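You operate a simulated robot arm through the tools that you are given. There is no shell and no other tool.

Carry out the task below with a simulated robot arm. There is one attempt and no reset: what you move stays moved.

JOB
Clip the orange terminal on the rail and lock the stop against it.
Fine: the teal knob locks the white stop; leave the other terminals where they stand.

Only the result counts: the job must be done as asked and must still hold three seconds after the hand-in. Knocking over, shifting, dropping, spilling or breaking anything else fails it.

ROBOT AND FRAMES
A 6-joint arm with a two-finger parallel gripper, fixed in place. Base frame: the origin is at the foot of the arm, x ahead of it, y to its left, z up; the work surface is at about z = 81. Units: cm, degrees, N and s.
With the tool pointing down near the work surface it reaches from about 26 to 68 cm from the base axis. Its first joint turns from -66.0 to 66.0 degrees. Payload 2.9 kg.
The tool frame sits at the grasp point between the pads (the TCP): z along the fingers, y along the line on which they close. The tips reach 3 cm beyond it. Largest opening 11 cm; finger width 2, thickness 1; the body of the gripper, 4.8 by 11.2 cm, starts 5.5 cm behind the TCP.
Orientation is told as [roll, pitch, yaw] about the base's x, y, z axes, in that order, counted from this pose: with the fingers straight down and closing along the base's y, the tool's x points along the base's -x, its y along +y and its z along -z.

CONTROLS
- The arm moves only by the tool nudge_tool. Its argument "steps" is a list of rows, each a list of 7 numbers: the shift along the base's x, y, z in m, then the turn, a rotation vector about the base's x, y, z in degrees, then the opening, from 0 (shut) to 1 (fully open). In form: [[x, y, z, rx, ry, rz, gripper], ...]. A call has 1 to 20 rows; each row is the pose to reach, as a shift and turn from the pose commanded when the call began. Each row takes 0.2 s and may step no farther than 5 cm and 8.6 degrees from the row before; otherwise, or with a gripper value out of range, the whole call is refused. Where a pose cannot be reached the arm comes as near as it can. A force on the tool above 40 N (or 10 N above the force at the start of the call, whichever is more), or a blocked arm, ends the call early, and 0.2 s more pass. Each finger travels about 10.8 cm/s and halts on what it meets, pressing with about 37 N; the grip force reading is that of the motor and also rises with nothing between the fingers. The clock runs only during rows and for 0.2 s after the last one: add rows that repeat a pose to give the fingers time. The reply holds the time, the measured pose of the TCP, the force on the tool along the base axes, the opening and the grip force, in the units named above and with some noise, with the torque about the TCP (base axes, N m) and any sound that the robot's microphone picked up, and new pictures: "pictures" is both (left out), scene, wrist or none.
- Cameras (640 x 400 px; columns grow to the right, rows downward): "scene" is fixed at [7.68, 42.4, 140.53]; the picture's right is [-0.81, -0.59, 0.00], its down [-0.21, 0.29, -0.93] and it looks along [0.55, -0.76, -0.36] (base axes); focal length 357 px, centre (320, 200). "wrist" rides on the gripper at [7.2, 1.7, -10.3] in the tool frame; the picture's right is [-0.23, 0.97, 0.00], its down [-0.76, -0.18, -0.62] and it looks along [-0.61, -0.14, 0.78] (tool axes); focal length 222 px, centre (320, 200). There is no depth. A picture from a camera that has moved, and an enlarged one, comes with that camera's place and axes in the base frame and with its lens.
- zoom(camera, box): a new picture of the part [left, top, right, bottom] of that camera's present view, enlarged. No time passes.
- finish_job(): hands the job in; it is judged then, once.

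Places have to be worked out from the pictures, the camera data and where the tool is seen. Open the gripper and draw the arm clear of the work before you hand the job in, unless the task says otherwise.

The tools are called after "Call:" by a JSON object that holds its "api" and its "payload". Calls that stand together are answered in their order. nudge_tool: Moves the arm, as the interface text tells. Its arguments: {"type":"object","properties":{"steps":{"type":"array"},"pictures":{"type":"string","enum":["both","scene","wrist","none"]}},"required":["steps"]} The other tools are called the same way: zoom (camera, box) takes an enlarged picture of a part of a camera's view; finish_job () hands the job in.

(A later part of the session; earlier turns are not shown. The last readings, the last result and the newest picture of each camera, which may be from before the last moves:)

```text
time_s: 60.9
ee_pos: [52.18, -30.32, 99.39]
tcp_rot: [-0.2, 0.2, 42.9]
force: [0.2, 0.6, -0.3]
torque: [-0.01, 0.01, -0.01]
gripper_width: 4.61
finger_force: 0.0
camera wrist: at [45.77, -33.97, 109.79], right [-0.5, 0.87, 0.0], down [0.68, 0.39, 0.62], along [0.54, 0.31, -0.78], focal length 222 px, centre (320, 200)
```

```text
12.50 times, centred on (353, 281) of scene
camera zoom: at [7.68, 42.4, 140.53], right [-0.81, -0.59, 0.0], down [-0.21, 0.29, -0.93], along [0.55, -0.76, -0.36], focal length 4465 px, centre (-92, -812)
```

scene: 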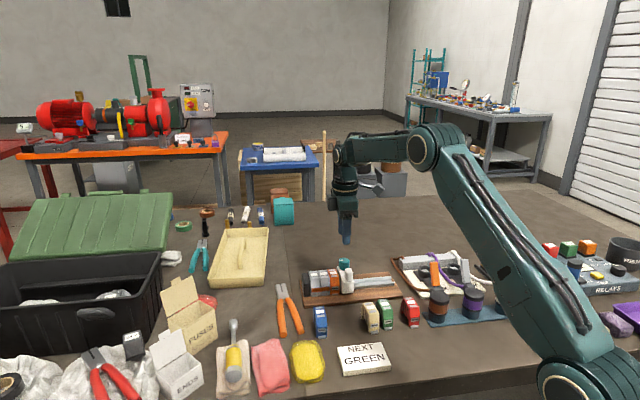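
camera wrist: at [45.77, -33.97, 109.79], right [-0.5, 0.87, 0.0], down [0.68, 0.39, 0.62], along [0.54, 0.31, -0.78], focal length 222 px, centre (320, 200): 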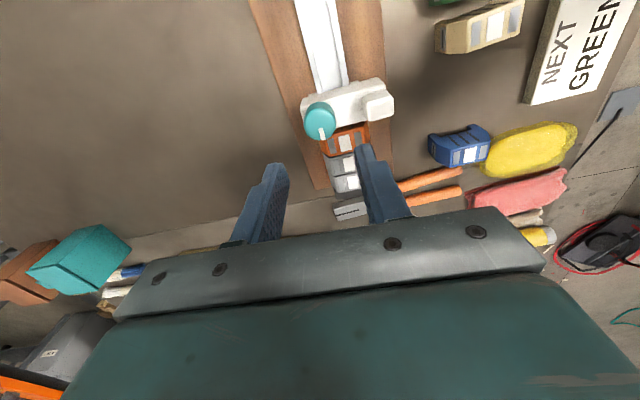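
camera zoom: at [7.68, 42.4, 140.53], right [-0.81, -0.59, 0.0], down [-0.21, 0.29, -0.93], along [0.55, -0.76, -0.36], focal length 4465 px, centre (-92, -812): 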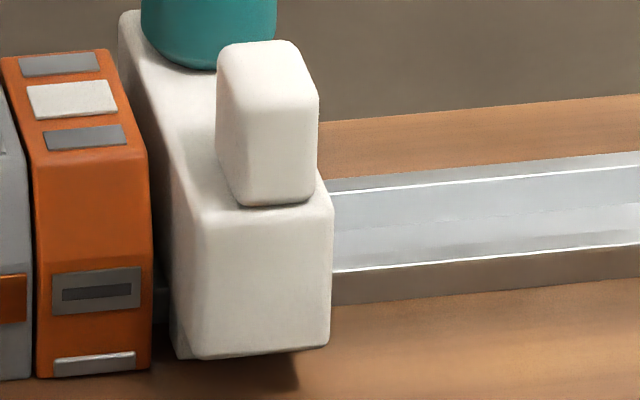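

I can't settle it from the jaws. I'll run a cleaner test using the small gap that's there now: turn the knob fully counter-clockwise, let go of it completely, then push the stop low from behind and see if it resists. First I'll grip the knob again.

Call:
{"api": "nudge_tool", "payload": {"steps": [[-0.0014, -0.001, -0.02, 0, 0, -6, 0.42], [-0.0014, -0.001, -0.04, 0, 0, -13, 0.42], [-0.0014, -0.001, -0.06, 0, 0, -20, 0.42], [-0.0014, -0.001, -0.075, 0, 0, -27, 0.42], [-0.0014, -0.001, -0.081, 0, 0, -33, 0.42], [-0.0014, -0.001, -0.081, 0, 0, -33, 0.33], [-0.0014, -0.001, -0.081, 0, 0, -33, 0.25], [-0.0014, -0.001, -0.081, 0, 0, -33, 0.1], [-0.0014, -0.001, -0.081, 0, 0, -33, 0.1]], "pictures": "wrist"}}

Call:
{"api": "zoom", "payload": {"camera": "wrist", "box": [220, 60, 420, 220]}}

```text
time_s: 62.9
ee_pos: [52.1, -30.46, 91.1]
tcp_rot: [-0.2, 0.2, 9.8]
force: [0.2, -0.2, -2.1]
torque: [0.0, -0.08, 0.0]
gripper_width: 2.86
finger_force: 45.7
camera wrist: at [44.68, -29.99, 101.66], right [0.06, 1.0, 0.0], down [0.78, -0.04, 0.62], along [0.62, -0.04, -0.78], focal length 222 px, centre (320, 200)
```

wrist: 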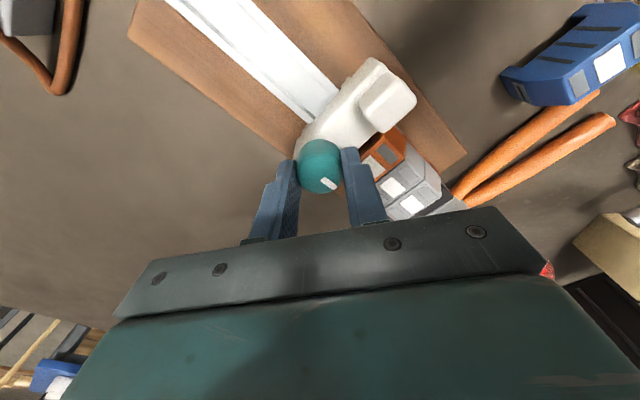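

```text
2.50 times, centred on (320, 140) of wrist
camera zoom: at [44.68, -29.99, 101.66], right [0.06, 1.0, 0.0], down [0.78, -0.04, 0.62], along [0.62, -0.04, -0.78], focal length 555 px, centre (320, 350)
```

zoom: 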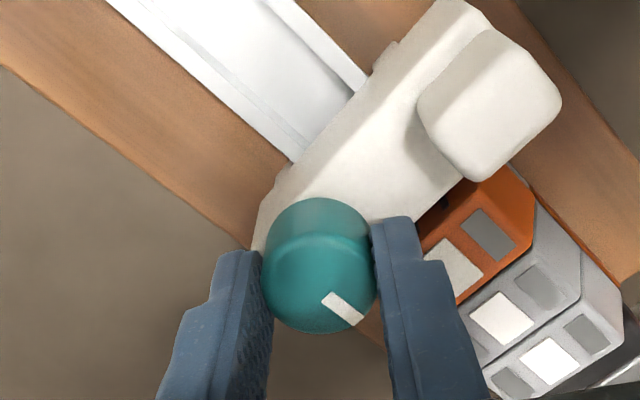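

That's a clean grip with near-zero side forces. I'll turn counter-clockwise 90°.

Call:
{"api": "nudge_tool", "payload": {"steps": [[0, 0, 0, 0, 0, 4.5, 0.1], [0, 0, 0, 0, 0, 9, 0.1], [0, 0, 0, 0, 0, 13.5, 0.1], [0, 0, 0, 0, 0, 18, 0.1], [0, 0, 0, 0, 0, 22.5, 0.1], [0, 0, 0, 0, 0, 27, 0.1], [0, 0, 0, 0, 0, 31.5, 0.1], [0, 0, 0, 0, 0, 36, 0.1], [0, 0, 0, 0, 0, 40.5, 0.1], [0, 0, 0, 0, 0, 45, 0.1], [0, 0, 0, 0, 0, 49.5, 0.1], [0, 0, 0, 0, 0, 54, 0.1], [0, 0, 0, 0, 0, 58.5, 0.1], [0, 0, 0, 0, 0, 63, 0.1], [0, 0, 0, 0, 0, 67.5, 0.1], [0, 0, 0, 0, 0, 72, 0.1], [0, 0, 0, 0, 0, 76.5, 0.1], [0, 0, 0, 0, 0, 81, 0.1], [0, 0, 0, 0, 0, 85.5, 0.1], [0, 0, 0, 0, 0, 90, 0.1]], "pictures": "wrist"}}

Call:
{"api": "zoom", "payload": {"camera": "wrist", "box": [220, 60, 420, 220]}}

```text
time_s: 67.1
ee_pos: [52.0, -30.45, 91.12]
tcp_rot: [0.0, 0.1, 100.0]
force: [-4.5, 4.1, -3.2]
torque: [0.34, 0.26, -0.07]
gripper_width: 2.83
finger_force: 45.4
camera wrist: at [51.64, -37.84, 101.67], right [-1.0, 0.06, 0.0], down [0.04, 0.78, 0.62], along [0.04, 0.62, -0.78], focal length 222 px, centre (320, 200)
```

wrist: 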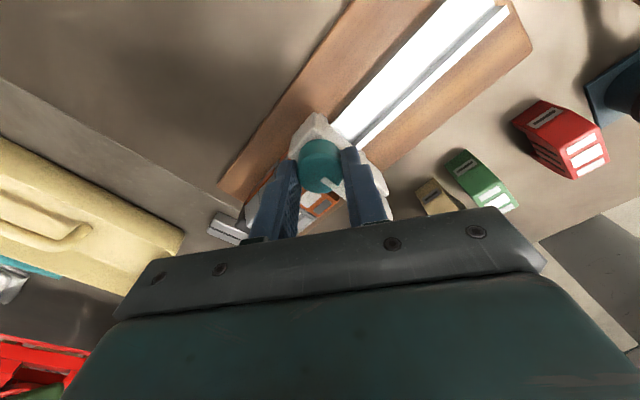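

```text
2.50 times, centred on (320, 140) of wrist
camera zoom: at [51.64, -37.84, 101.67], right [-1.0, 0.06, 0.0], down [0.04, 0.78, 0.62], along [0.04, 0.62, -0.78], focal length 555 px, centre (320, 350)
```

zoom: 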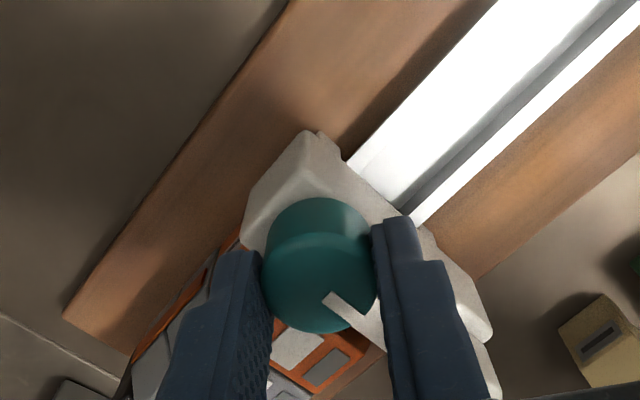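

The knob followed the full 90° with almost no torque. I'll continue slowly to find the end.

Call:
{"api": "nudge_tool", "payload": {"steps": [[0, 0, 0, 0, 0, 2, 0.1], [0, 0, 0, 0, 0, 4, 0.1], [0, 0, 0, 0, 0, 6, 0.1], [0, 0, 0, 0, 0, 8, 0.1]], "pictures": "none"}}

Call:
{"api": "nudge_tool", "payload": {"steps": [[0, 0, 0, 0, 0, 2, 0.1], [0, 0, 0, 0, 0, 4, 0.1], [0, 0, 0, 0, 0, 6, 0.1], [0, 0, 0, 0, 0, 8, 0.1]], "pictures": "wrist"}}

Call:
{"api": "zoom", "payload": {"camera": "wrist", "box": [220, 60, 420, 220]}}

```text
time_s: 68.1
ee_pos: [52.15, -30.43, 91.15]
tcp_rot: [-0.3, 0.3, 107.9]
force: [2.1, -0.7, -4.5]
torque: [-0.21, 0.02, -0.51]
gripper_width: 2.85
finger_force: 44.6
```

```text
time_s: 69.1
ee_pos: [51.98, -30.28, 91.27]
tcp_rot: [-0.3, 0.2, 115.8]
force: [0.4, -0.5, 1.4]
torque: [0.05, 0.01, -0.58]
gripper_width: 2.85
finger_force: 44.9
camera wrist: at [53.67, -37.64, 101.71], right [-0.98, -0.22, 0.0], down [-0.18, 0.76, 0.62], along [-0.13, 0.61, -0.78], focal length 222 px, centre (320, 200)
```

wrist: 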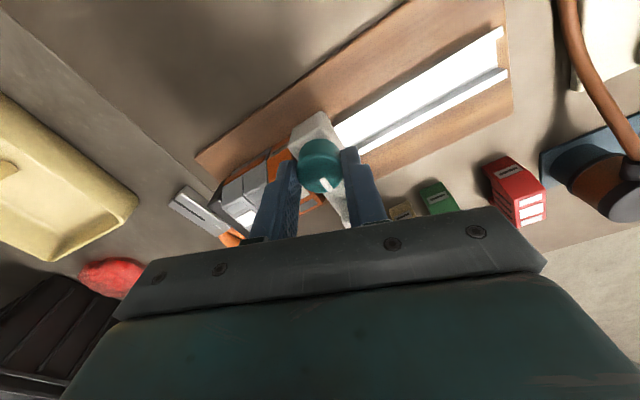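

```text
2.50 times, centred on (320, 140) of wrist
camera zoom: at [53.67, -37.64, 101.71], right [-0.98, -0.22, 0.0], down [-0.18, 0.76, 0.62], along [-0.13, 0.61, -0.78], focal length 555 px, centre (320, 350)
```

zoom: 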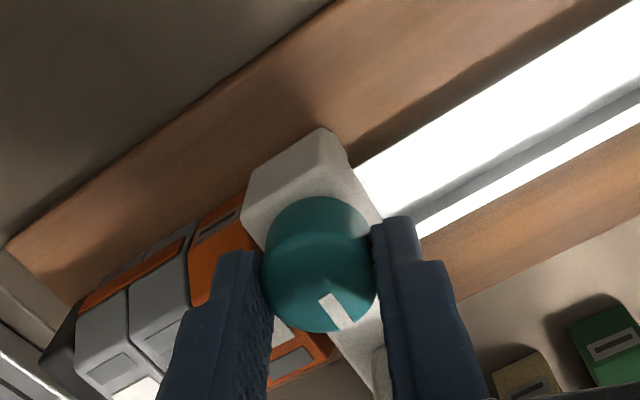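

The knob has a clean quarter-turn range, and it's now at the counter-clockwise end. I'll release it, go round behind the stop with closed fingers, and test.

Call:
{"api": "nudge_tool", "payload": {"steps": [[0, 0, 0, 0, 0, 0, 0.3], [0, 0, 0, 0, 0, 0, 0.42], [0, 0, 0.03, 0, 0, 0, 0.42], [0, 0, 0.07, 0, 0, -8, 0.42], [-0.01, -0.002, 0.1, 0, 0, -16, 0.3], [-0.02, -0.004, 0.1, 0, 0, -24, 0], [-0.03, -0.006, 0.1, 0, 0, -32, 0], [-0.0394, -0.0086, 0.1, 0, 0, -40, 0], [-0.0394, -0.0086, 0.1, 0, 0, -48, 0], [-0.0394, -0.0086, 0.1, 0, 0, -56, 0], [-0.0394, -0.0086, 0.1, 0, 0, -64, 0], [-0.0394, -0.0086, 0.1, 0, 0, -72, 0], [-0.0394, -0.0086, 0.1, 0, 0, -72, 0]]}}

Call:
{"api": "zoom", "payload": {"camera": "wrist", "box": [220, 60, 420, 220]}}

Call:
{"api": "zoom", "payload": {"camera": "scene", "box": [315, 250, 375, 300]}}

```text
time_s: 71.9
ee_pos: [48.1, -31.3, 101.05]
tcp_rot: [-0.2, 0.1, 43.7]
force: [-0.3, 0.2, 0.7]
torque: [0.01, -0.01, -0.03]
gripper_width: 0.0
finger_force: 37.2
camera wrist: at [41.77, -35.02, 111.69], right [-0.51, 0.86, 0.0], down [0.67, 0.4, 0.62], along [0.54, 0.31, -0.78], focal length 222 px, centre (320, 200)
```

scene: 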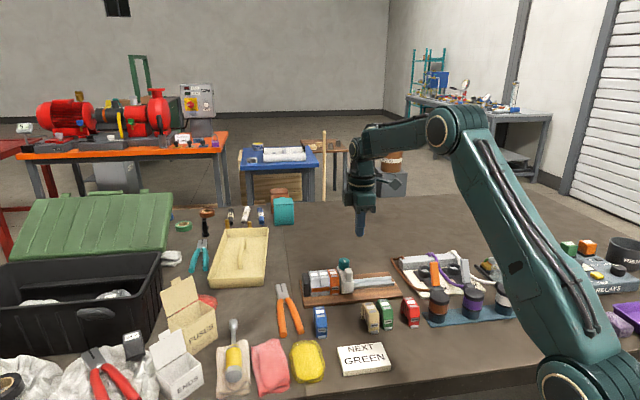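
wrist: 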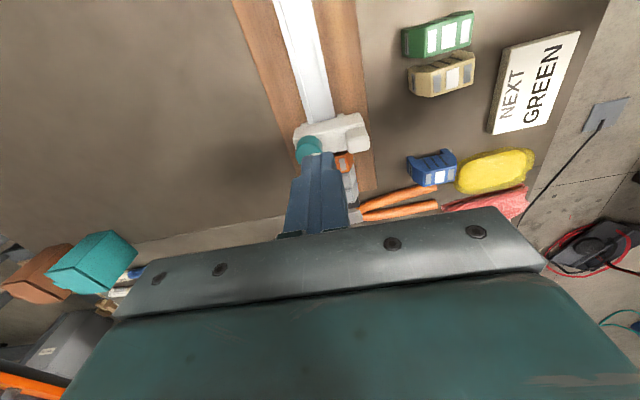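

```text
2.50 times, centred on (320, 140) of wrist
camera zoom: at [41.77, -35.02, 111.69], right [-0.51, 0.86, 0.0], down [0.67, 0.4, 0.62], along [0.54, 0.31, -0.78], focal length 555 px, centre (320, 350)
```

zoom: 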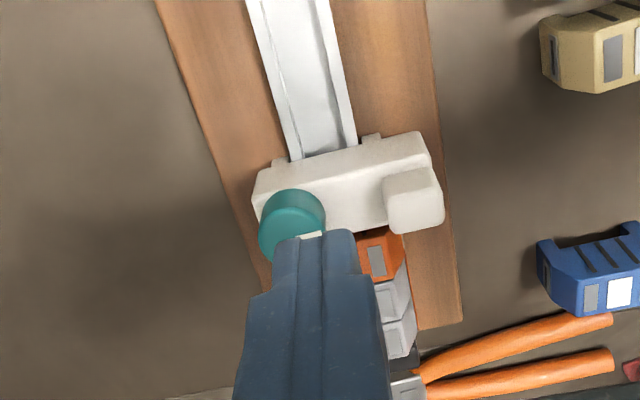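

```text
8.00 times, centred on (345, 275) of scene
camera zoom: at [7.68, 42.4, 140.53], right [-0.81, -0.59, 0.0], down [-0.21, 0.29, -0.93], along [0.55, -0.76, -0.36], focal length 2857 px, centre (120, -400)
```

zoom: 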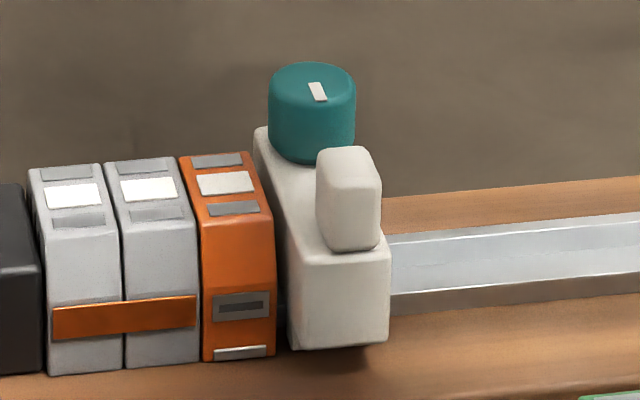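

Call:
{"api": "nudge_tool", "payload": {"steps": [[0, 0, -0.04, 0, 0, 0, 0], [0, 0, -0.08, 0, 0, 0, 0], [0, 0, -0.11, 0, 0, 0, 0], [0, 0, -0.128, 0, 0, 0, 0], [0.0036, 0.0035, -0.128, 0, 0, 0, 0], [0.0065, 0.0062, -0.128, 0, 0, 0, 0], [0.008, 0.0076, -0.128, 0, 0, 0, 0], [0.0094, 0.009, -0.128, 0, 0, 0, 0]], "pictures": "scene"}}

Call:
{"api": "zoom", "payload": {"camera": "scene", "box": [315, 250, 375, 300]}}

```text
time_s: 73.7
ee_pos: [49.03, -30.31, 88.42]
tcp_rot: [-0.2, 0.2, 43.9]
force: [0.2, -0.1, 0.1]
torque: [0.0, 0.01, 0.03]
gripper_width: 0.0
finger_force: 36.8
```

scene: 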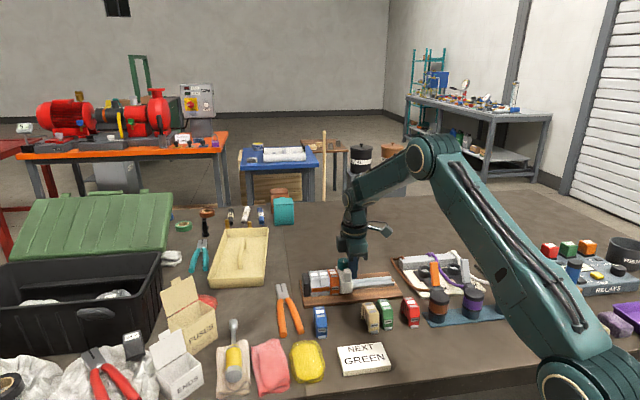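

```text
8.00 times, centred on (345, 275) of scene
camera zoom: at [7.68, 42.4, 140.53], right [-0.81, -0.59, 0.0], down [-0.21, 0.29, -0.93], along [0.55, -0.76, -0.36], focal length 2857 px, centre (120, -400)
```

zoom: 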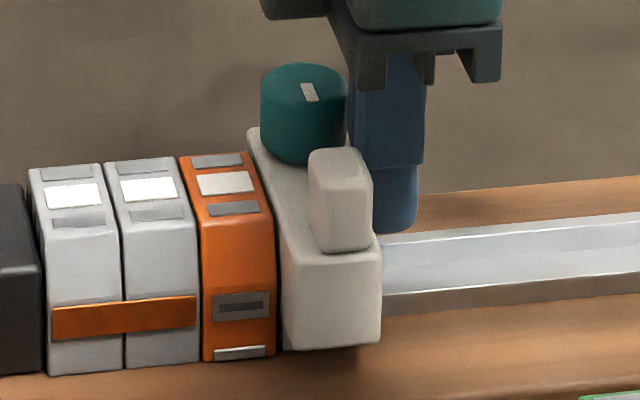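

With the knob at the counter-clockwise end and released, the stop still slides at about 0 N, so that end is definitely loose. I'll re-grip the knob at this yaw and turn it clockwise the whole way. Then I'll release it and test by gripping the white post, so the knob isn't involved.

Call:
{"api": "nudge_tool", "payload": {"steps": [[-0.0072, -0.0069, 0, 0, 0, 0, 0], [-0.0101, -0.0097, 0.01, 0, 0, 0, 0], [-0.0101, -0.0097, 0.05, 0, 0, 0, 0], [-0.0101, -0.0097, 0.09, 0, 0, 0, 0], [0.012, -0.005, 0.12, 0, 0, 0, 0.2], [0.032, 0.001, 0.11, 0, 0, 0, 0.42], [0.032, 0.001, 0.11, 0, 0, 0, 0.42]]}}

Call:
{"api": "zoom", "payload": {"camera": "wrist", "box": [260, 60, 420, 190]}}

```text
time_s: 75.3
ee_pos: [52.4, -30.27, 99.49]
tcp_rot: [-0.2, 0.2, 44.0]
force: [-0.3, -0.4, 0.1]
torque: [0.0, 0.01, -0.02]
gripper_width: 4.63
finger_force: 0.0
camera wrist: at [46.05, -34.08, 109.92], right [-0.51, 0.86, 0.0], down [0.67, 0.4, 0.62], along [0.54, 0.31, -0.78], focal length 222 px, centre (320, 200)
```

scene: 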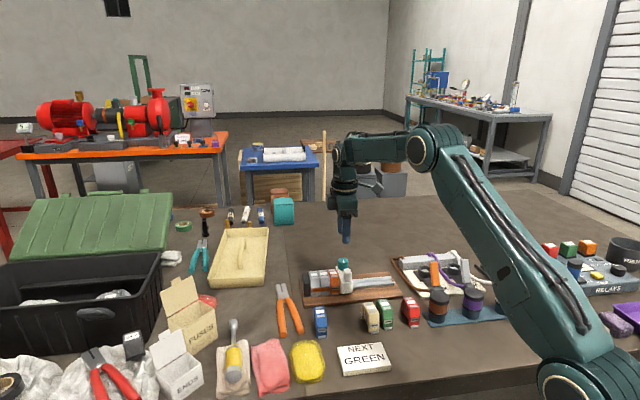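
wrist: 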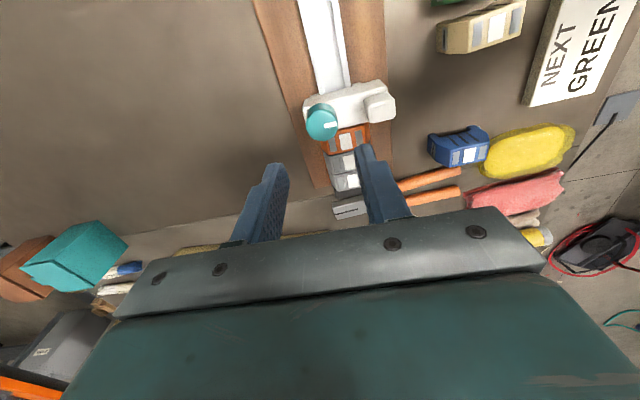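

```text
3.08 times, centred on (340, 125) of wrist
camera zoom: at [46.05, -34.08, 109.92], right [-0.51, 0.86, 0.0], down [0.67, 0.4, 0.62], along [0.54, 0.31, -0.78], focal length 684 px, centre (258, 431)
```

zoom: 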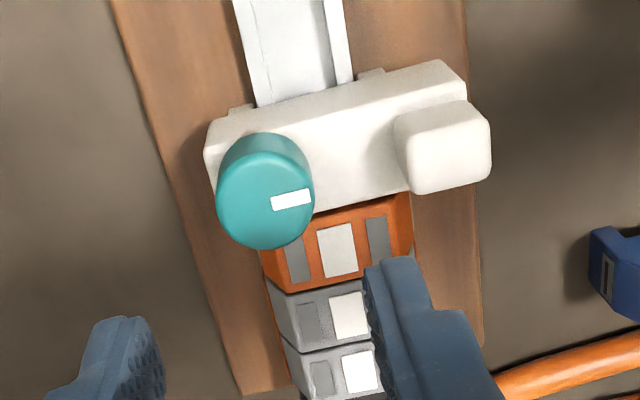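

Call:
{"api": "nudge_tool", "payload": {"steps": [[-0.0022, 0.001, -0.03, 0, 0, 0, 0.42], [-0.0022, 0.001, -0.06, 0, 0, 0, 0.42], [-0.0022, 0.001, -0.082, 0, 0, 0, 0.42], [-0.0022, 0.001, -0.082, 0, 0, 0, 0.33], [-0.0022, 0.001, -0.082, 0, 0, 0, 0.25], [-0.0022, 0.001, -0.082, 0, 0, 0, 0.1], [-0.0022, 0.001, -0.082, 0, 0, 0, 0.1]], "pictures": "none"}}

```text
time_s: 76.9
ee_pos: [52.11, -30.19, 91.32]
tcp_rot: [-0.4, 0.1, 43.8]
force: [15.4, -16.2, -8.0]
torque: [-0.51, -0.36, -0.02]
gripper_width: 2.86
finger_force: 45.4
```

Call:
{"api": "nudge_tool", "payload": {"steps": [[0.0017, -0.0018, -0.0005, 0, 0, 0, 0.1], [0.0017, -0.0018, -0.0005, 0, 0, -4.5, 0.1], [0.0017, -0.0018, -0.0005, 0, 0, -9, 0.1], [0.0017, -0.0018, -0.0005, 0, 0, -13.5, 0.1], [0.0017, -0.0018, -0.0005, 0, 0, -18, 0.1], [0.0017, -0.0018, -0.0005, 0, 0, -22.5, 0.1], [0.0017, -0.0018, -0.0005, 0, 0, -27, 0.1], [0.0017, -0.0018, -0.0005, 0, 0, -31.5, 0.1], [0.0017, -0.0018, -0.0005, 0, 0, -36, 0.1], [0.0017, -0.0018, -0.0005, 0, 0, -40.5, 0.1], [0.0017, -0.0018, -0.0005, 0, 0, -45, 0.1], [0.0017, -0.0018, -0.0005, 0, 0, -49.5, 0.1], [0.0017, -0.0018, -0.0005, 0, 0, -54, 0.1], [0.0017, -0.0018, -0.0005, 0, 0, -58.5, 0.1], [0.0017, -0.0018, -0.0005, 0, 0, -63, 0.1], [0.0017, -0.0018, -0.0005, 0, 0, -67.5, 0.1], [0.0017, -0.0018, -0.0005, 0, 0, -72, 0.1], [0.0017, -0.0018, -0.0005, 0, 0, -76.5, 0.1], [0.0017, -0.0018, -0.0005, 0, 0, -81, 0.1], [0.0017, -0.0018, -0.0005, 0, 0, -85.5, 0.1]], "pictures": "wrist"}}

Call:
{"api": "zoom", "payload": {"camera": "wrist", "box": [220, 60, 420, 220]}}

```text
time_s: 81.1
ee_pos: [52.1, -30.11, 91.18]
tcp_rot: [-0.1, 0.3, -41.7]
force: [-14.8, 14.6, 26.9]
torque: [0.29, 0.28, 0.02]
gripper_width: 2.85
finger_force: 44.6
camera wrist: at [47.9, -24.18, 101.75], right [0.82, 0.58, -0.01], down [0.45, -0.64, 0.62], along [0.35, -0.51, -0.79], focal length 222 px, centre (320, 200)
```

wrist: 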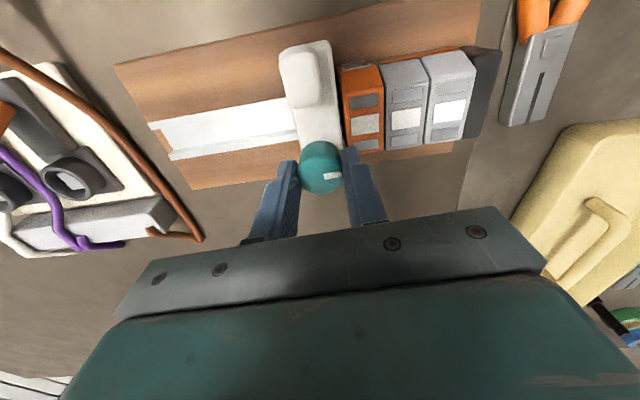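

```text
2.50 times, centred on (320, 140) of wrist
camera zoom: at [47.9, -24.18, 101.75], right [0.82, 0.58, -0.01], down [0.45, -0.64, 0.62], along [0.35, -0.51, -0.79], focal length 555 px, centre (320, 350)
```

zoom: 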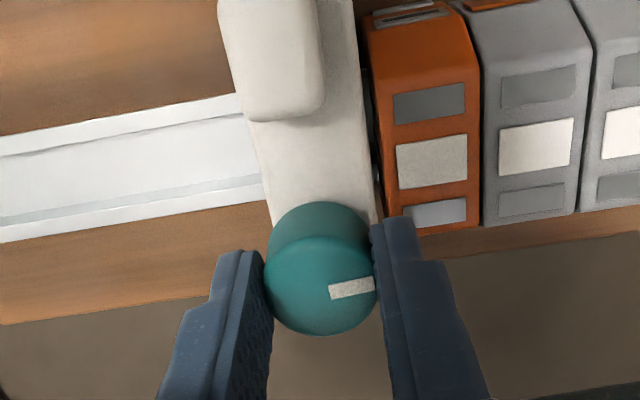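

Call:
{"api": "nudge_tool", "payload": {"steps": [[-0.0014, 0.0015, 0.002, 0, 0, 0, 0.05], [-0.0014, 0.0015, 0.002, 0, 0, -2, 0.05], [-0.0014, 0.0015, 0.002, 0, 0, -4, 0.05], [-0.0014, 0.0015, 0.002, 0, 0, -6, 0.05], [-0.0014, 0.0015, 0.002, 0, 0, -8, 0.05], [-0.0014, 0.0015, 0.002, 0, 0, -10, 0.05], [-0.0014, 0.0015, 0.002, 0, 0, -12, 0.05], [-0.0014, 0.0015, 0.002, 0, 0, -14, 0.05], [-0.0014, 0.0015, 0.002, 0, 0, -16, 0.05]], "pictures": "wrist"}}

Call:
{"api": "zoom", "payload": {"camera": "wrist", "box": [220, 60, 420, 220]}}

```text
time_s: 83.1
ee_pos: [52.13, -30.13, 91.36]
tcp_rot: [-0.1, 0.2, -57.5]
force: [-0.2, 1.8, -6.3]
torque: [0.08, -0.16, 0.68]
gripper_width: 2.84
finger_force: 44.6
camera wrist: at [49.71, -23.15, 101.76], right [0.94, 0.33, 0.0], down [0.26, -0.74, 0.62], along [0.2, -0.59, -0.78], focal length 222 px, centre (320, 200)
```

wrist: 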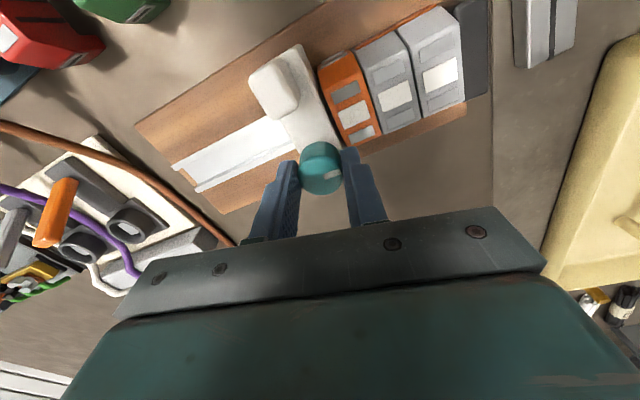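

```text
2.50 times, centred on (320, 140) of wrist
camera zoom: at [49.71, -23.15, 101.76], right [0.94, 0.33, 0.0], down [0.26, -0.74, 0.62], along [0.2, -0.59, -0.78], focal length 555 px, centre (320, 350)
```

zoom: 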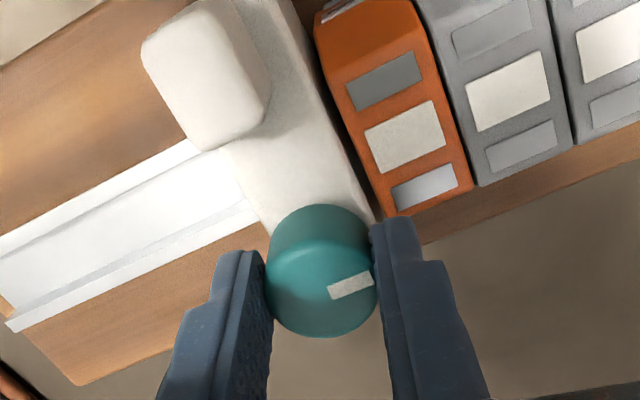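

The forces are clean now: 0.68 N·m clockwise torque and no side load. I'll pull back in 1 mm steps and read the force after each one.

Call:
{"api": "nudge_tool", "payload": {"steps": [[-0.0007, -0.0007, 0, 0, 0, 0, 0.05]], "pictures": "none"}}

Call:
{"api": "nudge_tool", "payload": {"steps": [[-0.0007, -0.0007, 0, 0, 0, 0, 0.05]], "pictures": "none"}}

Call:
{"api": "nudge_tool", "payload": {"steps": [[-0.0007, -0.0007, 0, 0, 0, 0, 0.05]], "pictures": "none"}}

Call:
{"api": "nudge_tool", "payload": {"steps": [[-0.0007, -0.0007, 0, 0, 0, 0, 0.05]], "pictures": "scene"}}

Call:
{"api": "zoom", "payload": {"camera": "scene", "box": [315, 250, 375, 300]}}

```text
time_s: 83.5
ee_pos: [51.98, -30.21, 91.19]
tcp_rot: [-0.1, 0.2, -57.7]
force: [2.8, -0.3, -13.2]
torque: [0.08, -0.2, 0.56]
gripper_width: 2.85
finger_force: 45.4
```

```text
time_s: 83.9
ee_pos: [51.94, -30.31, 91.3]
tcp_rot: [-0.2, 0.3, -57.7]
force: [2.3, 1.4, -17.1]
torque: [-0.49, -0.62, 0.43]
gripper_width: 2.85
finger_force: 44.5
```

```text
time_s: 84.3
ee_pos: [51.83, -30.24, 91.29]
tcp_rot: [-0.4, 0.3, -57.7]
force: [-1.4, 2.6, -16.7]
torque: [-0.4, -0.42, 0.32]
gripper_width: 2.84
finger_force: 45.6
```

```text
time_s: 84.7
ee_pos: [51.77, -30.39, 91.36]
tcp_rot: [-0.2, 0.3, -57.6]
force: [0.9, 1.3, -15.8]
torque: [0.58, 0.3, 0.23]
gripper_width: 2.82
finger_force: 45.0
```

scene: 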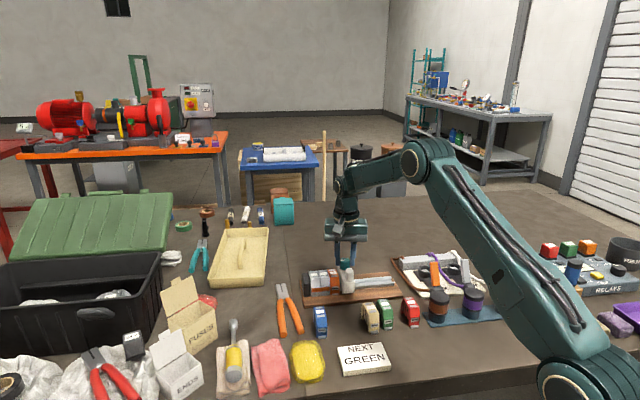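

```text
8.00 times, centred on (345, 275) of scene
camera zoom: at [7.71, 42.39, 140.54], right [-0.81, -0.59, 0.0], down [-0.21, 0.29, -0.93], along [0.55, -0.76, -0.36], focal length 2857 px, centre (120, -400)
```

zoom: 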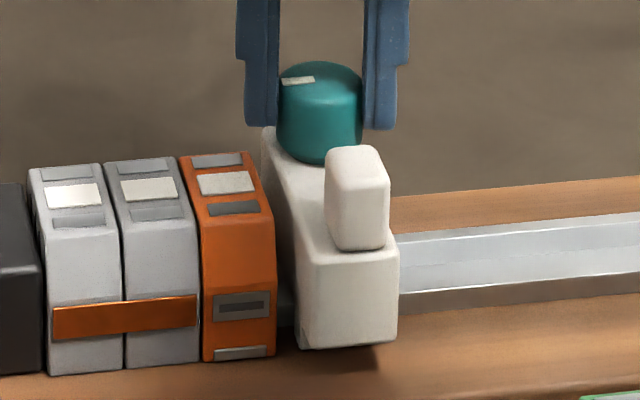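

Still free, even with the clockwise torque held, so the clockwise end isn't the lock. The likely design is a cam that's loose with the mark along the rail and locked with it across, and that may only bite when the stop is tight against the terminal. I'll use the knob to push the stop into firm contact, turn counter-clockwise under that preload, and test with the knob released.

Call:
{"api": "nudge_tool", "payload": {"steps": [[0.0014, 0.0014, -0.001, 0, 0, 1, 0.05], [0.0029, 0.0028, -0.002, 0, 0, 3, 0.05], [0.0043, 0.0041, -0.002, 0, 0, 3, 0.05], [0.0051, 0.0048, -0.002, 0, 0, 3, 0.05], [0.0058, 0.0055, -0.002, 0, 0, 3, 0.05], [0.0058, 0.0055, -0.002, 0, 0, 3, 0.05]], "pictures": "scene"}}

Call:
{"api": "zoom", "payload": {"camera": "scene", "box": [315, 250, 375, 300]}}

```text
time_s: 86.1
ee_pos: [52.08, -30.04, 91.32]
tcp_rot: [-0.3, 0.3, -54.8]
force: [-25.7, -0.4, 12.1]
torque: [-0.26, 0.45, -0.04]
gripper_width: 2.83
finger_force: 44.9
```

scene: 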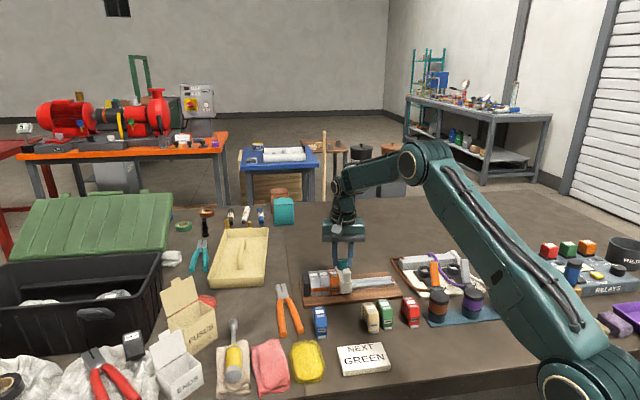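

```text
8.00 times, centred on (345, 275) of scene
camera zoom: at [7.6, 42.41, 140.53], right [-0.81, -0.59, 0.0], down [-0.21, 0.29, -0.93], along [0.55, -0.76, -0.36], focal length 2857 px, centre (120, -400)
```

zoom: 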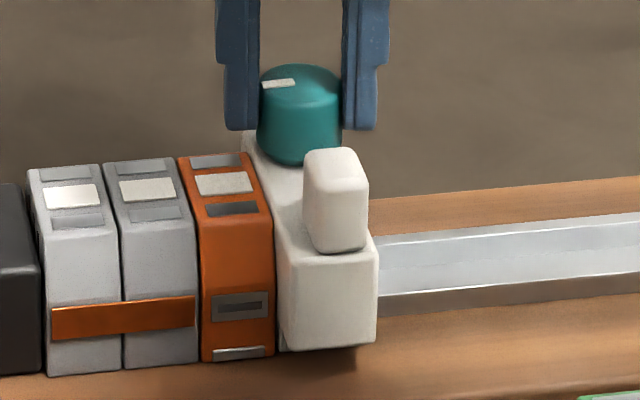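

Pushing at the knob presses the stop off-centre and cocks it: the near end still shows about 2 mm of gap. I'll let go, push it square from behind at rail level, then turn the knob with no side load.

Call:
{"api": "nudge_tool", "payload": {"steps": [[-0.0014, -0.0014, 0.0005, 0, 0, 0, 0.05], [-0.0014, -0.0014, 0.0005, 0, 0, 0, 0.3], [-0.0014, -0.0014, 0.0005, 0, 0, 0, 0.42], [-0.0014, -0.0014, 0.04, 0, 0, 0, 0.42], [-0.0014, -0.0014, 0.08, 0, 0, 8, 0.42], [-0.012, -0.006, 0.1, 0, 0, 16, 0.3], [-0.024, -0.008, 0.1, 0, 0, 24, 0], [-0.04, -0.0105, 0.1, 0, 0, 32, 0], [-0.04, -0.0105, 0.1, 0, 0, 40, 0], [-0.04, -0.0105, 0.1, 0, 0, 48, 0], [-0.04, -0.0105, 0.1, 0, 0, 56, 0], [-0.04, -0.0105, 0.1, 0, 0, 64, 0], [-0.04, -0.0105, 0.1, 0, 0, 72, 0], [-0.04, -0.0105, 0.1, 0, 0, 80, 0], [-0.04, -0.0105, 0.1, 0, 0, 88, 0], [-0.04, -0.0105, 0.1, 0, 0, 96, 0], [-0.04, -0.0105, 0.1, 0, 0, 98.5, 0]]}}

Call:
{"api": "zoom", "payload": {"camera": "wrist", "box": [220, 60, 420, 220]}}

Call:
{"api": "zoom", "payload": {"camera": "scene", "box": [315, 250, 375, 300]}}

```text
time_s: 89.7
ee_pos: [48.36, -30.89, 101.26]
tcp_rot: [-0.2, 0.1, 44.0]
force: [0.8, -0.3, 0.3]
torque: [-0.01, 0.01, 0.02]
gripper_width: 0.0
finger_force: 37.1
camera wrist: at [42.03, -34.76, 111.62], right [-0.51, 0.86, 0.0], down [0.67, 0.4, 0.62], along [0.54, 0.32, -0.78], focal length 222 px, centre (320, 200)
```

scene: 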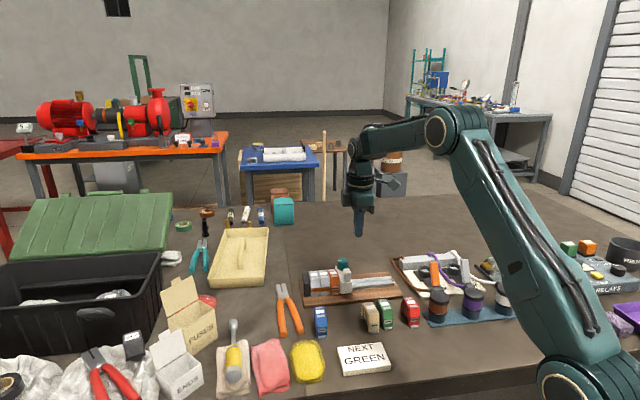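
wrist: 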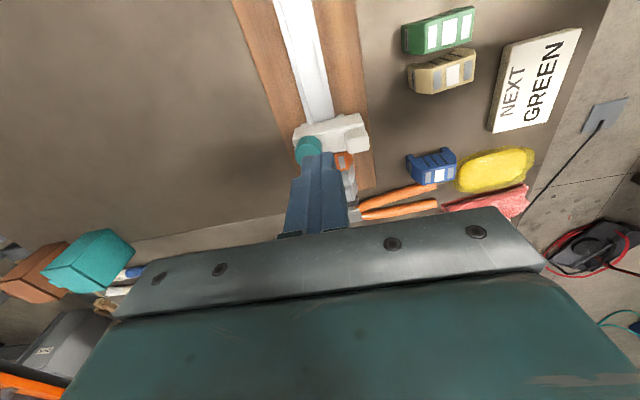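

```text
2.50 times, centred on (320, 140) of wrist
camera zoom: at [42.03, -34.76, 111.62], right [-0.51, 0.86, 0.0], down [0.67, 0.4, 0.62], along [0.54, 0.32, -0.78], focal length 555 px, centre (320, 350)
```

zoom: 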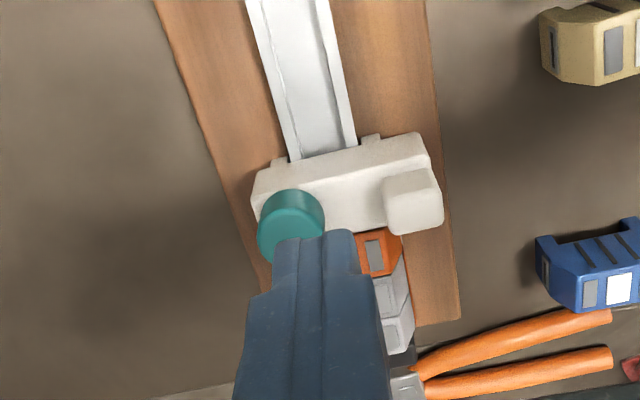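

```text
8.00 times, centred on (345, 275) of scene
camera zoom: at [7.68, 42.4, 140.53], right [-0.81, -0.59, 0.0], down [-0.21, 0.29, -0.93], along [0.55, -0.76, -0.36], focal length 2857 px, centre (120, -400)
```

zoom: 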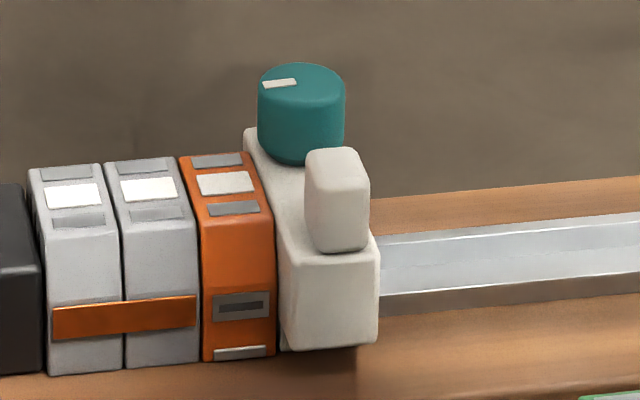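

Call:
{"api": "nudge_tool", "payload": {"steps": [[0, 0, -0.04, 0, 0, 0, 0], [0, 0, -0.08, 0, 0, 0, 0], [0, 0, -0.11, 0, 0, 0, 0], [0, 0, -0.128, 0, 0, 0, 0], [0.0036, 0.0035, -0.128, 0, 0, 0, 0], [0.0058, 0.0055, -0.128, 0, 0, 0, 0], [0.0072, 0.0069, -0.128, 0, 0, 0, 0], [0.0083, 0.0079, -0.128, 0, 0, 0, 0], [0.0094, 0.009, -0.128, 0, 0, 0, 0]], "pictures": "none"}}

Call:
{"api": "nudge_tool", "payload": {"steps": [[0.0007, 0.0007, 0, 0, 0, 0, 0], [0.0014, 0.0014, 0, 0, 0, 0, 0]], "pictures": "none"}}

```text
time_s: 91.7
ee_pos: [49.16, -30.17, 88.42]
tcp_rot: [-0.1, 0.3, 43.5]
force: [-14.6, -8.4, 4.4]
torque: [-0.02, 0.02, -0.04]
gripper_width: 0.01
finger_force: 37.0
```

```text
time_s: 92.3
ee_pos: [49.16, -30.27, 88.38]
tcp_rot: [-0.1, 0.4, 43.3]
force: [-25.1, -17.3, 4.4]
torque: [-0.15, 0.02, -0.1]
gripper_width: 0.0
finger_force: 36.9
```

Square contact now, at about 30 N. I'll back off, rise and look.

Call:
{"api": "nudge_tool", "payload": {"steps": [[-0.0072, -0.0069, 0, 0, 0, 0, 0], [-0.0145, -0.0138, 0.005, 0, 0, 0, 0], [-0.0145, -0.0138, 0.05, 0, 0, 0, 0], [-0.0145, -0.0138, 0.09, 0, 0, 0, 0], [0.012, -0.005, 0.12, 0, 0, 0, 0.2], [0.031, 0.0, 0.11, 0, 0, 0, 0.42], [0.031, 0.0, 0.11, 0, 0, 0, 0.42]]}}

Call:
{"api": "zoom", "payload": {"camera": "wrist", "box": [260, 60, 420, 190]}}

Call:
{"api": "zoom", "payload": {"camera": "scene", "box": [315, 250, 375, 300]}}

```text
time_s: 93.9
ee_pos: [52.62, -30.11, 99.33]
tcp_rot: [-0.2, 0.3, 43.9]
force: [-0.4, 0.1, -0.1]
torque: [-0.01, 0.0, 0.0]
gripper_width: 4.63
finger_force: 0.0
camera wrist: at [46.21, -33.75, 109.93], right [-0.51, 0.86, 0.0], down [0.67, 0.4, 0.62], along [0.54, 0.31, -0.78], focal length 222 px, centre (320, 200)
```

scene: 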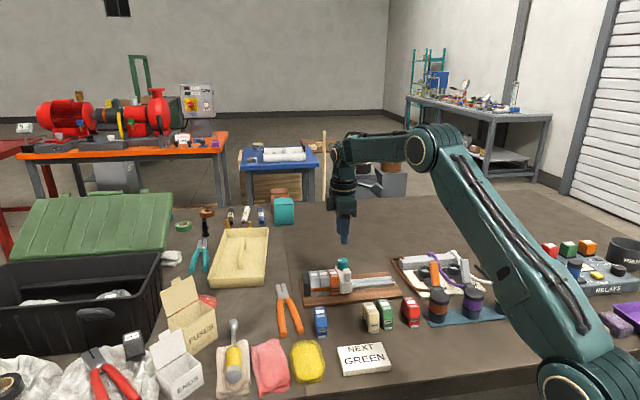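
wrist: 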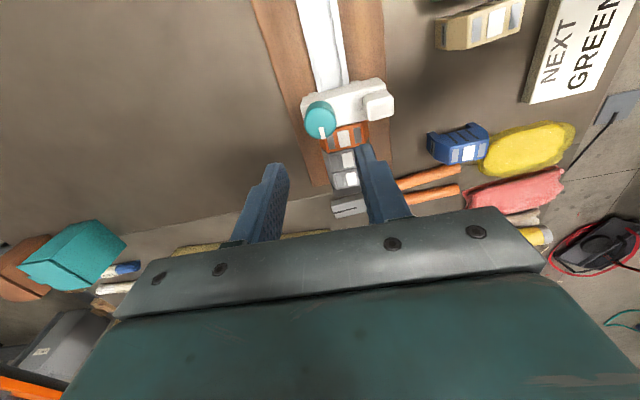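

```text
3.08 times, centred on (340, 125) of wrist
camera zoom: at [46.21, -33.75, 109.93], right [-0.51, 0.86, 0.0], down [0.67, 0.4, 0.62], along [0.54, 0.31, -0.78], focal length 684 px, centre (258, 431)
```

zoom: 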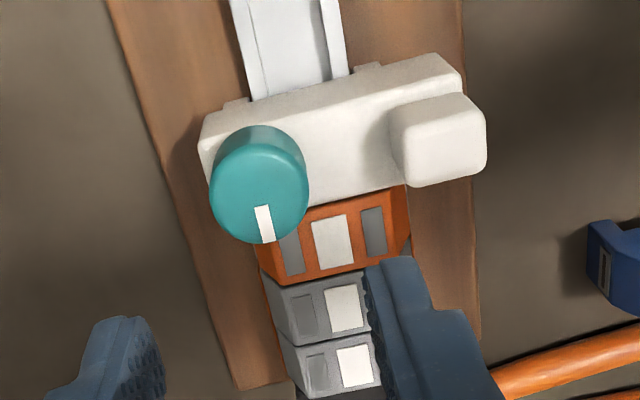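

```text
8.00 times, centred on (345, 275) of scene
camera zoom: at [7.68, 42.4, 140.53], right [-0.81, -0.59, 0.0], down [-0.21, 0.29, -0.93], along [0.55, -0.76, -0.36], focal length 2857 px, centre (120, -400)
```

zoom: 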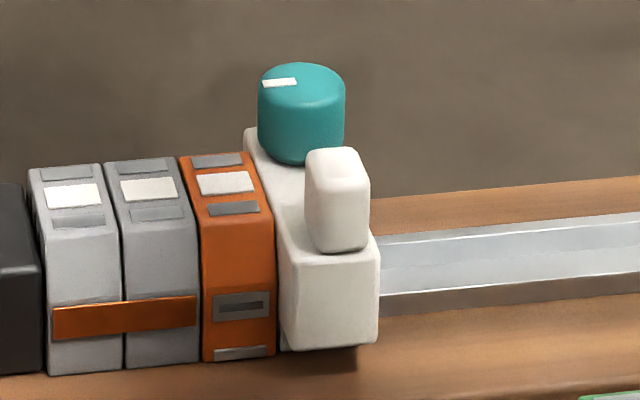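

The contact looks square. I'll grip the knob cleanly again.

Call:
{"api": "nudge_tool", "payload": {"steps": [[-0.0027, -0.0016, -0.02, 0, 0, -6, 0.42], [-0.0027, -0.0016, -0.04, 0, 0, -13, 0.42], [-0.0027, -0.0016, -0.06, 0, 0, -20, 0.42], [-0.0027, -0.0016, -0.075, 0, 0, -27, 0.42], [-0.0027, -0.0016, -0.081, 0, 0, -33, 0.42], [-0.0027, -0.0016, -0.081, 0, 0, -33, 0.33], [-0.0027, -0.0016, -0.081, 0, 0, -33, 0.25], [-0.0027, -0.0016, -0.081, 0, 0, -33, 0.1], [-0.0027, -0.0016, -0.081, 0, 0, -33, 0.1]], "pictures": "none"}}

```text
time_s: 95.9
ee_pos: [52.23, -30.12, 91.35]
tcp_rot: [-0.2, 0.2, 10.9]
force: [0.6, -1.1, -3.3]
torque: [-0.01, -0.08, 0.02]
gripper_width: 2.84
finger_force: 44.9
```

Call:
{"api": "nudge_tool", "payload": {"steps": [[0.0004, 0.0004, 0, 0, 0, 4.5, 0.1], [0.0004, 0.0004, 0, 0, 0, 9, 0.1], [0.0004, 0.0004, 0, 0, 0, 13.5, 0.1], [0.0004, 0.0004, 0, 0, 0, 18, 0.1], [0.0004, 0.0004, 0, 0, 0, 22.5, 0.1], [0.0004, 0.0004, 0, 0, 0, 27, 0.1], [0.0004, 0.0004, 0, 0, 0, 31.5, 0.1], [0.0004, 0.0004, 0, 0, 0, 36, 0.1], [0.0004, 0.0004, 0, 0, 0, 40.5, 0.1], [0.0004, 0.0004, 0, 0, 0, 45, 0.1], [0.0004, 0.0004, 0, 0, 0, 49.5, 0.1], [0.0004, 0.0004, 0, 0, 0, 54, 0.1], [0.0004, 0.0004, 0, 0, 0, 58.5, 0.1], [0.0004, 0.0004, 0, 0, 0, 63, 0.1], [0.0004, 0.0004, 0, 0, 0, 67.5, 0.1], [0.0004, 0.0004, 0, 0, 0, 72, 0.1], [0.0004, 0.0004, 0, 0, 0, 76.5, 0.1], [0.0004, 0.0004, 0, 0, 0, 81, 0.1], [0.0004, 0.0004, 0, 0, 0, 85.5, 0.1], [0.0004, 0.0004, 0, 0, 0, 90, 0.1]], "pictures": "none"}}

Call:
{"api": "nudge_tool", "payload": {"steps": [[0, 0, 0, 0, 0, 3, 0.1], [0, 0, 0, 0, 0, 6, 0.1], [0, 0, 0, 0, 0, 9, 0.1], [0, 0, 0, 0, 0, 12, 0.1], [0, 0, 0, 0, 0, 15, 0.1]]}}

Call:
{"api": "zoom", "payload": {"camera": "scene", "box": [315, 250, 375, 300]}}

```text
time_s: 100.1
ee_pos: [52.41, -30.04, 91.3]
tcp_rot: [-0.2, 0.3, 100.9]
force: [-4.7, -18.0, -5.4]
torque: [-0.61, 0.14, 0.02]
gripper_width: 2.85
finger_force: 44.9
```

```text
time_s: 101.3
ee_pos: [52.22, -29.95, 91.19]
tcp_rot: [0.0, -0.2, 115.8]
force: [-16.0, 1.5, -0.6]
torque: [0.22, 0.64, -0.58]
gripper_width: 2.86
finger_force: 45.1
camera wrist: at [53.92, -37.23, 101.69], right [-0.98, -0.22, 0.0], down [-0.17, 0.76, 0.62], along [-0.14, 0.61, -0.78], focal length 222 px, centre (320, 200)
```

scene: 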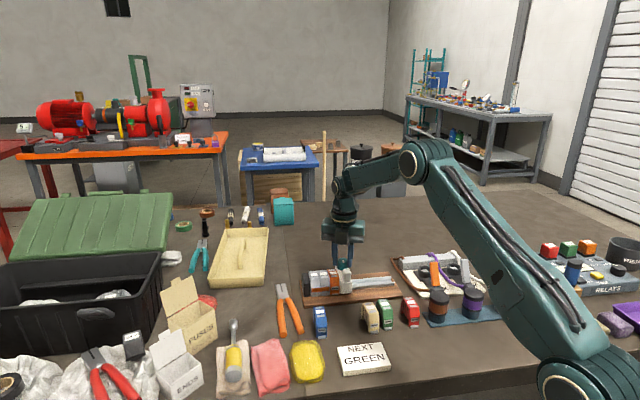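
wrist: 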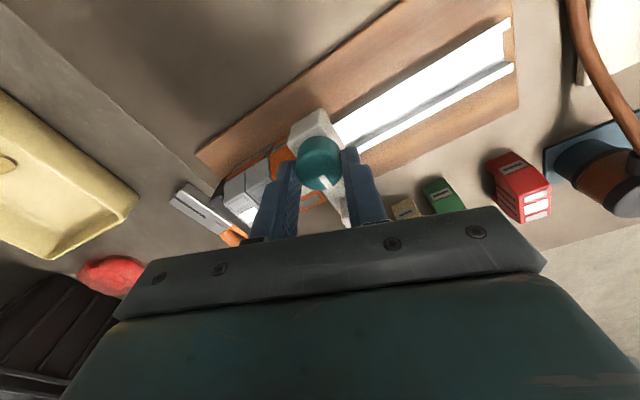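

```text
8.00 times, centred on (345, 275) of scene
camera zoom: at [7.64, 42.41, 140.53], right [-0.81, -0.59, 0.0], down [-0.21, 0.29, -0.93], along [0.55, -0.76, -0.36], focal length 2857 px, centre (120, -400)
```

zoom: 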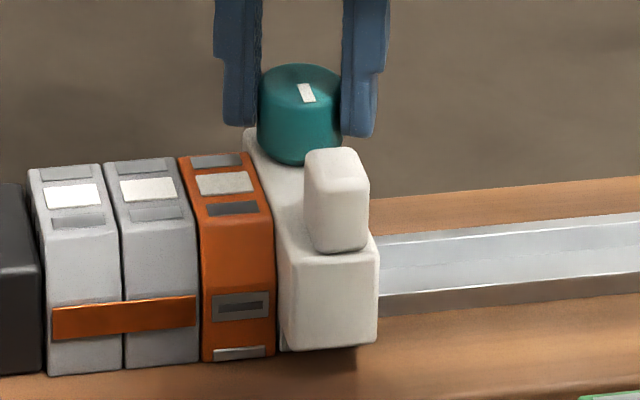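

The knob is at the counter-clockwise end and the stop is in contact. I'll release the knob completely and test by nudging the white post backward with a closed fingertip above the terminals.

Call:
{"api": "nudge_tool", "payload": {"steps": [[0, 0, 0, 0, 0, 0, 0.3], [0, 0, 0, 0, 0, 0, 0.42], [0, 0, 0.04, 0, 0, -4, 0.42], [0, 0, 0.07, 0, 0, -12, 0.42], [-0.005, 0.015, 0.07, 0, 0, -20, 0.2], [-0.01, 0.03, 0.07, 0, 0, -28, 0], [-0.018, 0.045, 0.07, 0, 0, -36, 0], [-0.018, 0.055, 0.07, 0, 0, -44, 0], [-0.018, 0.055, 0.07, 0, 0, -52, 0], [-0.018, 0.055, 0.07, 0, 0, -60, 0], [-0.018, 0.055, 0.07, 0, 0, -68, 0], [-0.018, 0.055, 0.07, 0, 0, -72, 0], [-0.018, 0.055, 0.07, 0, 0, -72, 0]]}}

Call:
{"api": "zoom", "payload": {"camera": "wrist", "box": [220, 60, 420, 220]}}

Call:
{"api": "zoom", "payload": {"camera": "scene", "box": [315, 250, 375, 300]}}

```text
time_s: 104.1
ee_pos: [50.45, -24.63, 98.27]
tcp_rot: [-0.2, 0.1, 43.8]
force: [-0.6, 0.7, 0.0]
torque: [-0.03, 0.0, 0.04]
gripper_width: 0.0
finger_force: 36.6
camera wrist: at [44.16, -28.36, 108.71], right [-0.51, 0.86, 0.0], down [0.67, 0.4, 0.62], along [0.54, 0.31, -0.78], focal length 222 px, centre (320, 200)
```

scene: 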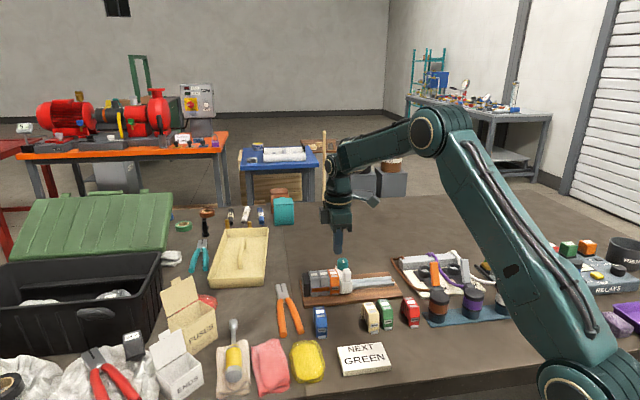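
wrist: 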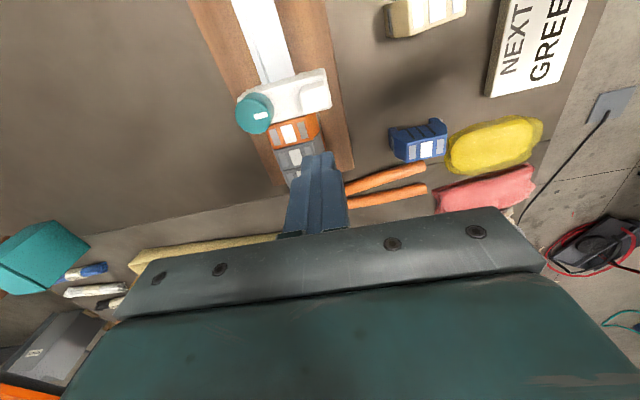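

```text
2.50 times, centred on (320, 140) of wrist
camera zoom: at [44.16, -28.36, 108.71], right [-0.51, 0.86, 0.0], down [0.67, 0.4, 0.62], along [0.54, 0.31, -0.78], focal length 555 px, centre (320, 350)
```

zoom: 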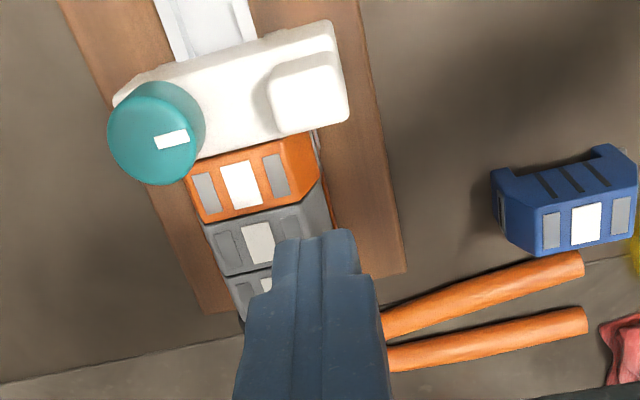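

```text
8.00 times, centred on (345, 275) of scene
camera zoom: at [7.68, 42.4, 140.53], right [-0.81, -0.59, 0.0], down [-0.21, 0.29, -0.93], along [0.55, -0.76, -0.36], focal length 2857 px, centre (120, -400)
```

zoom: 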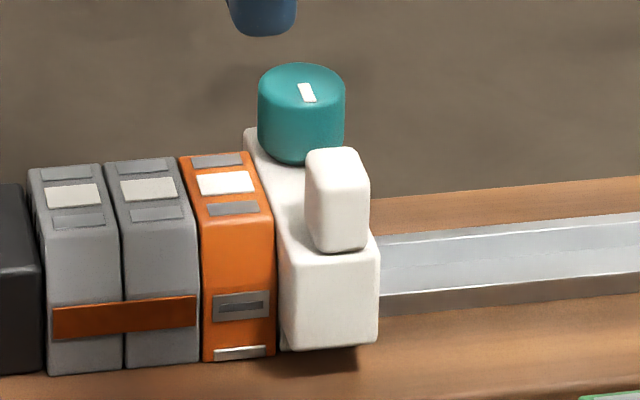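

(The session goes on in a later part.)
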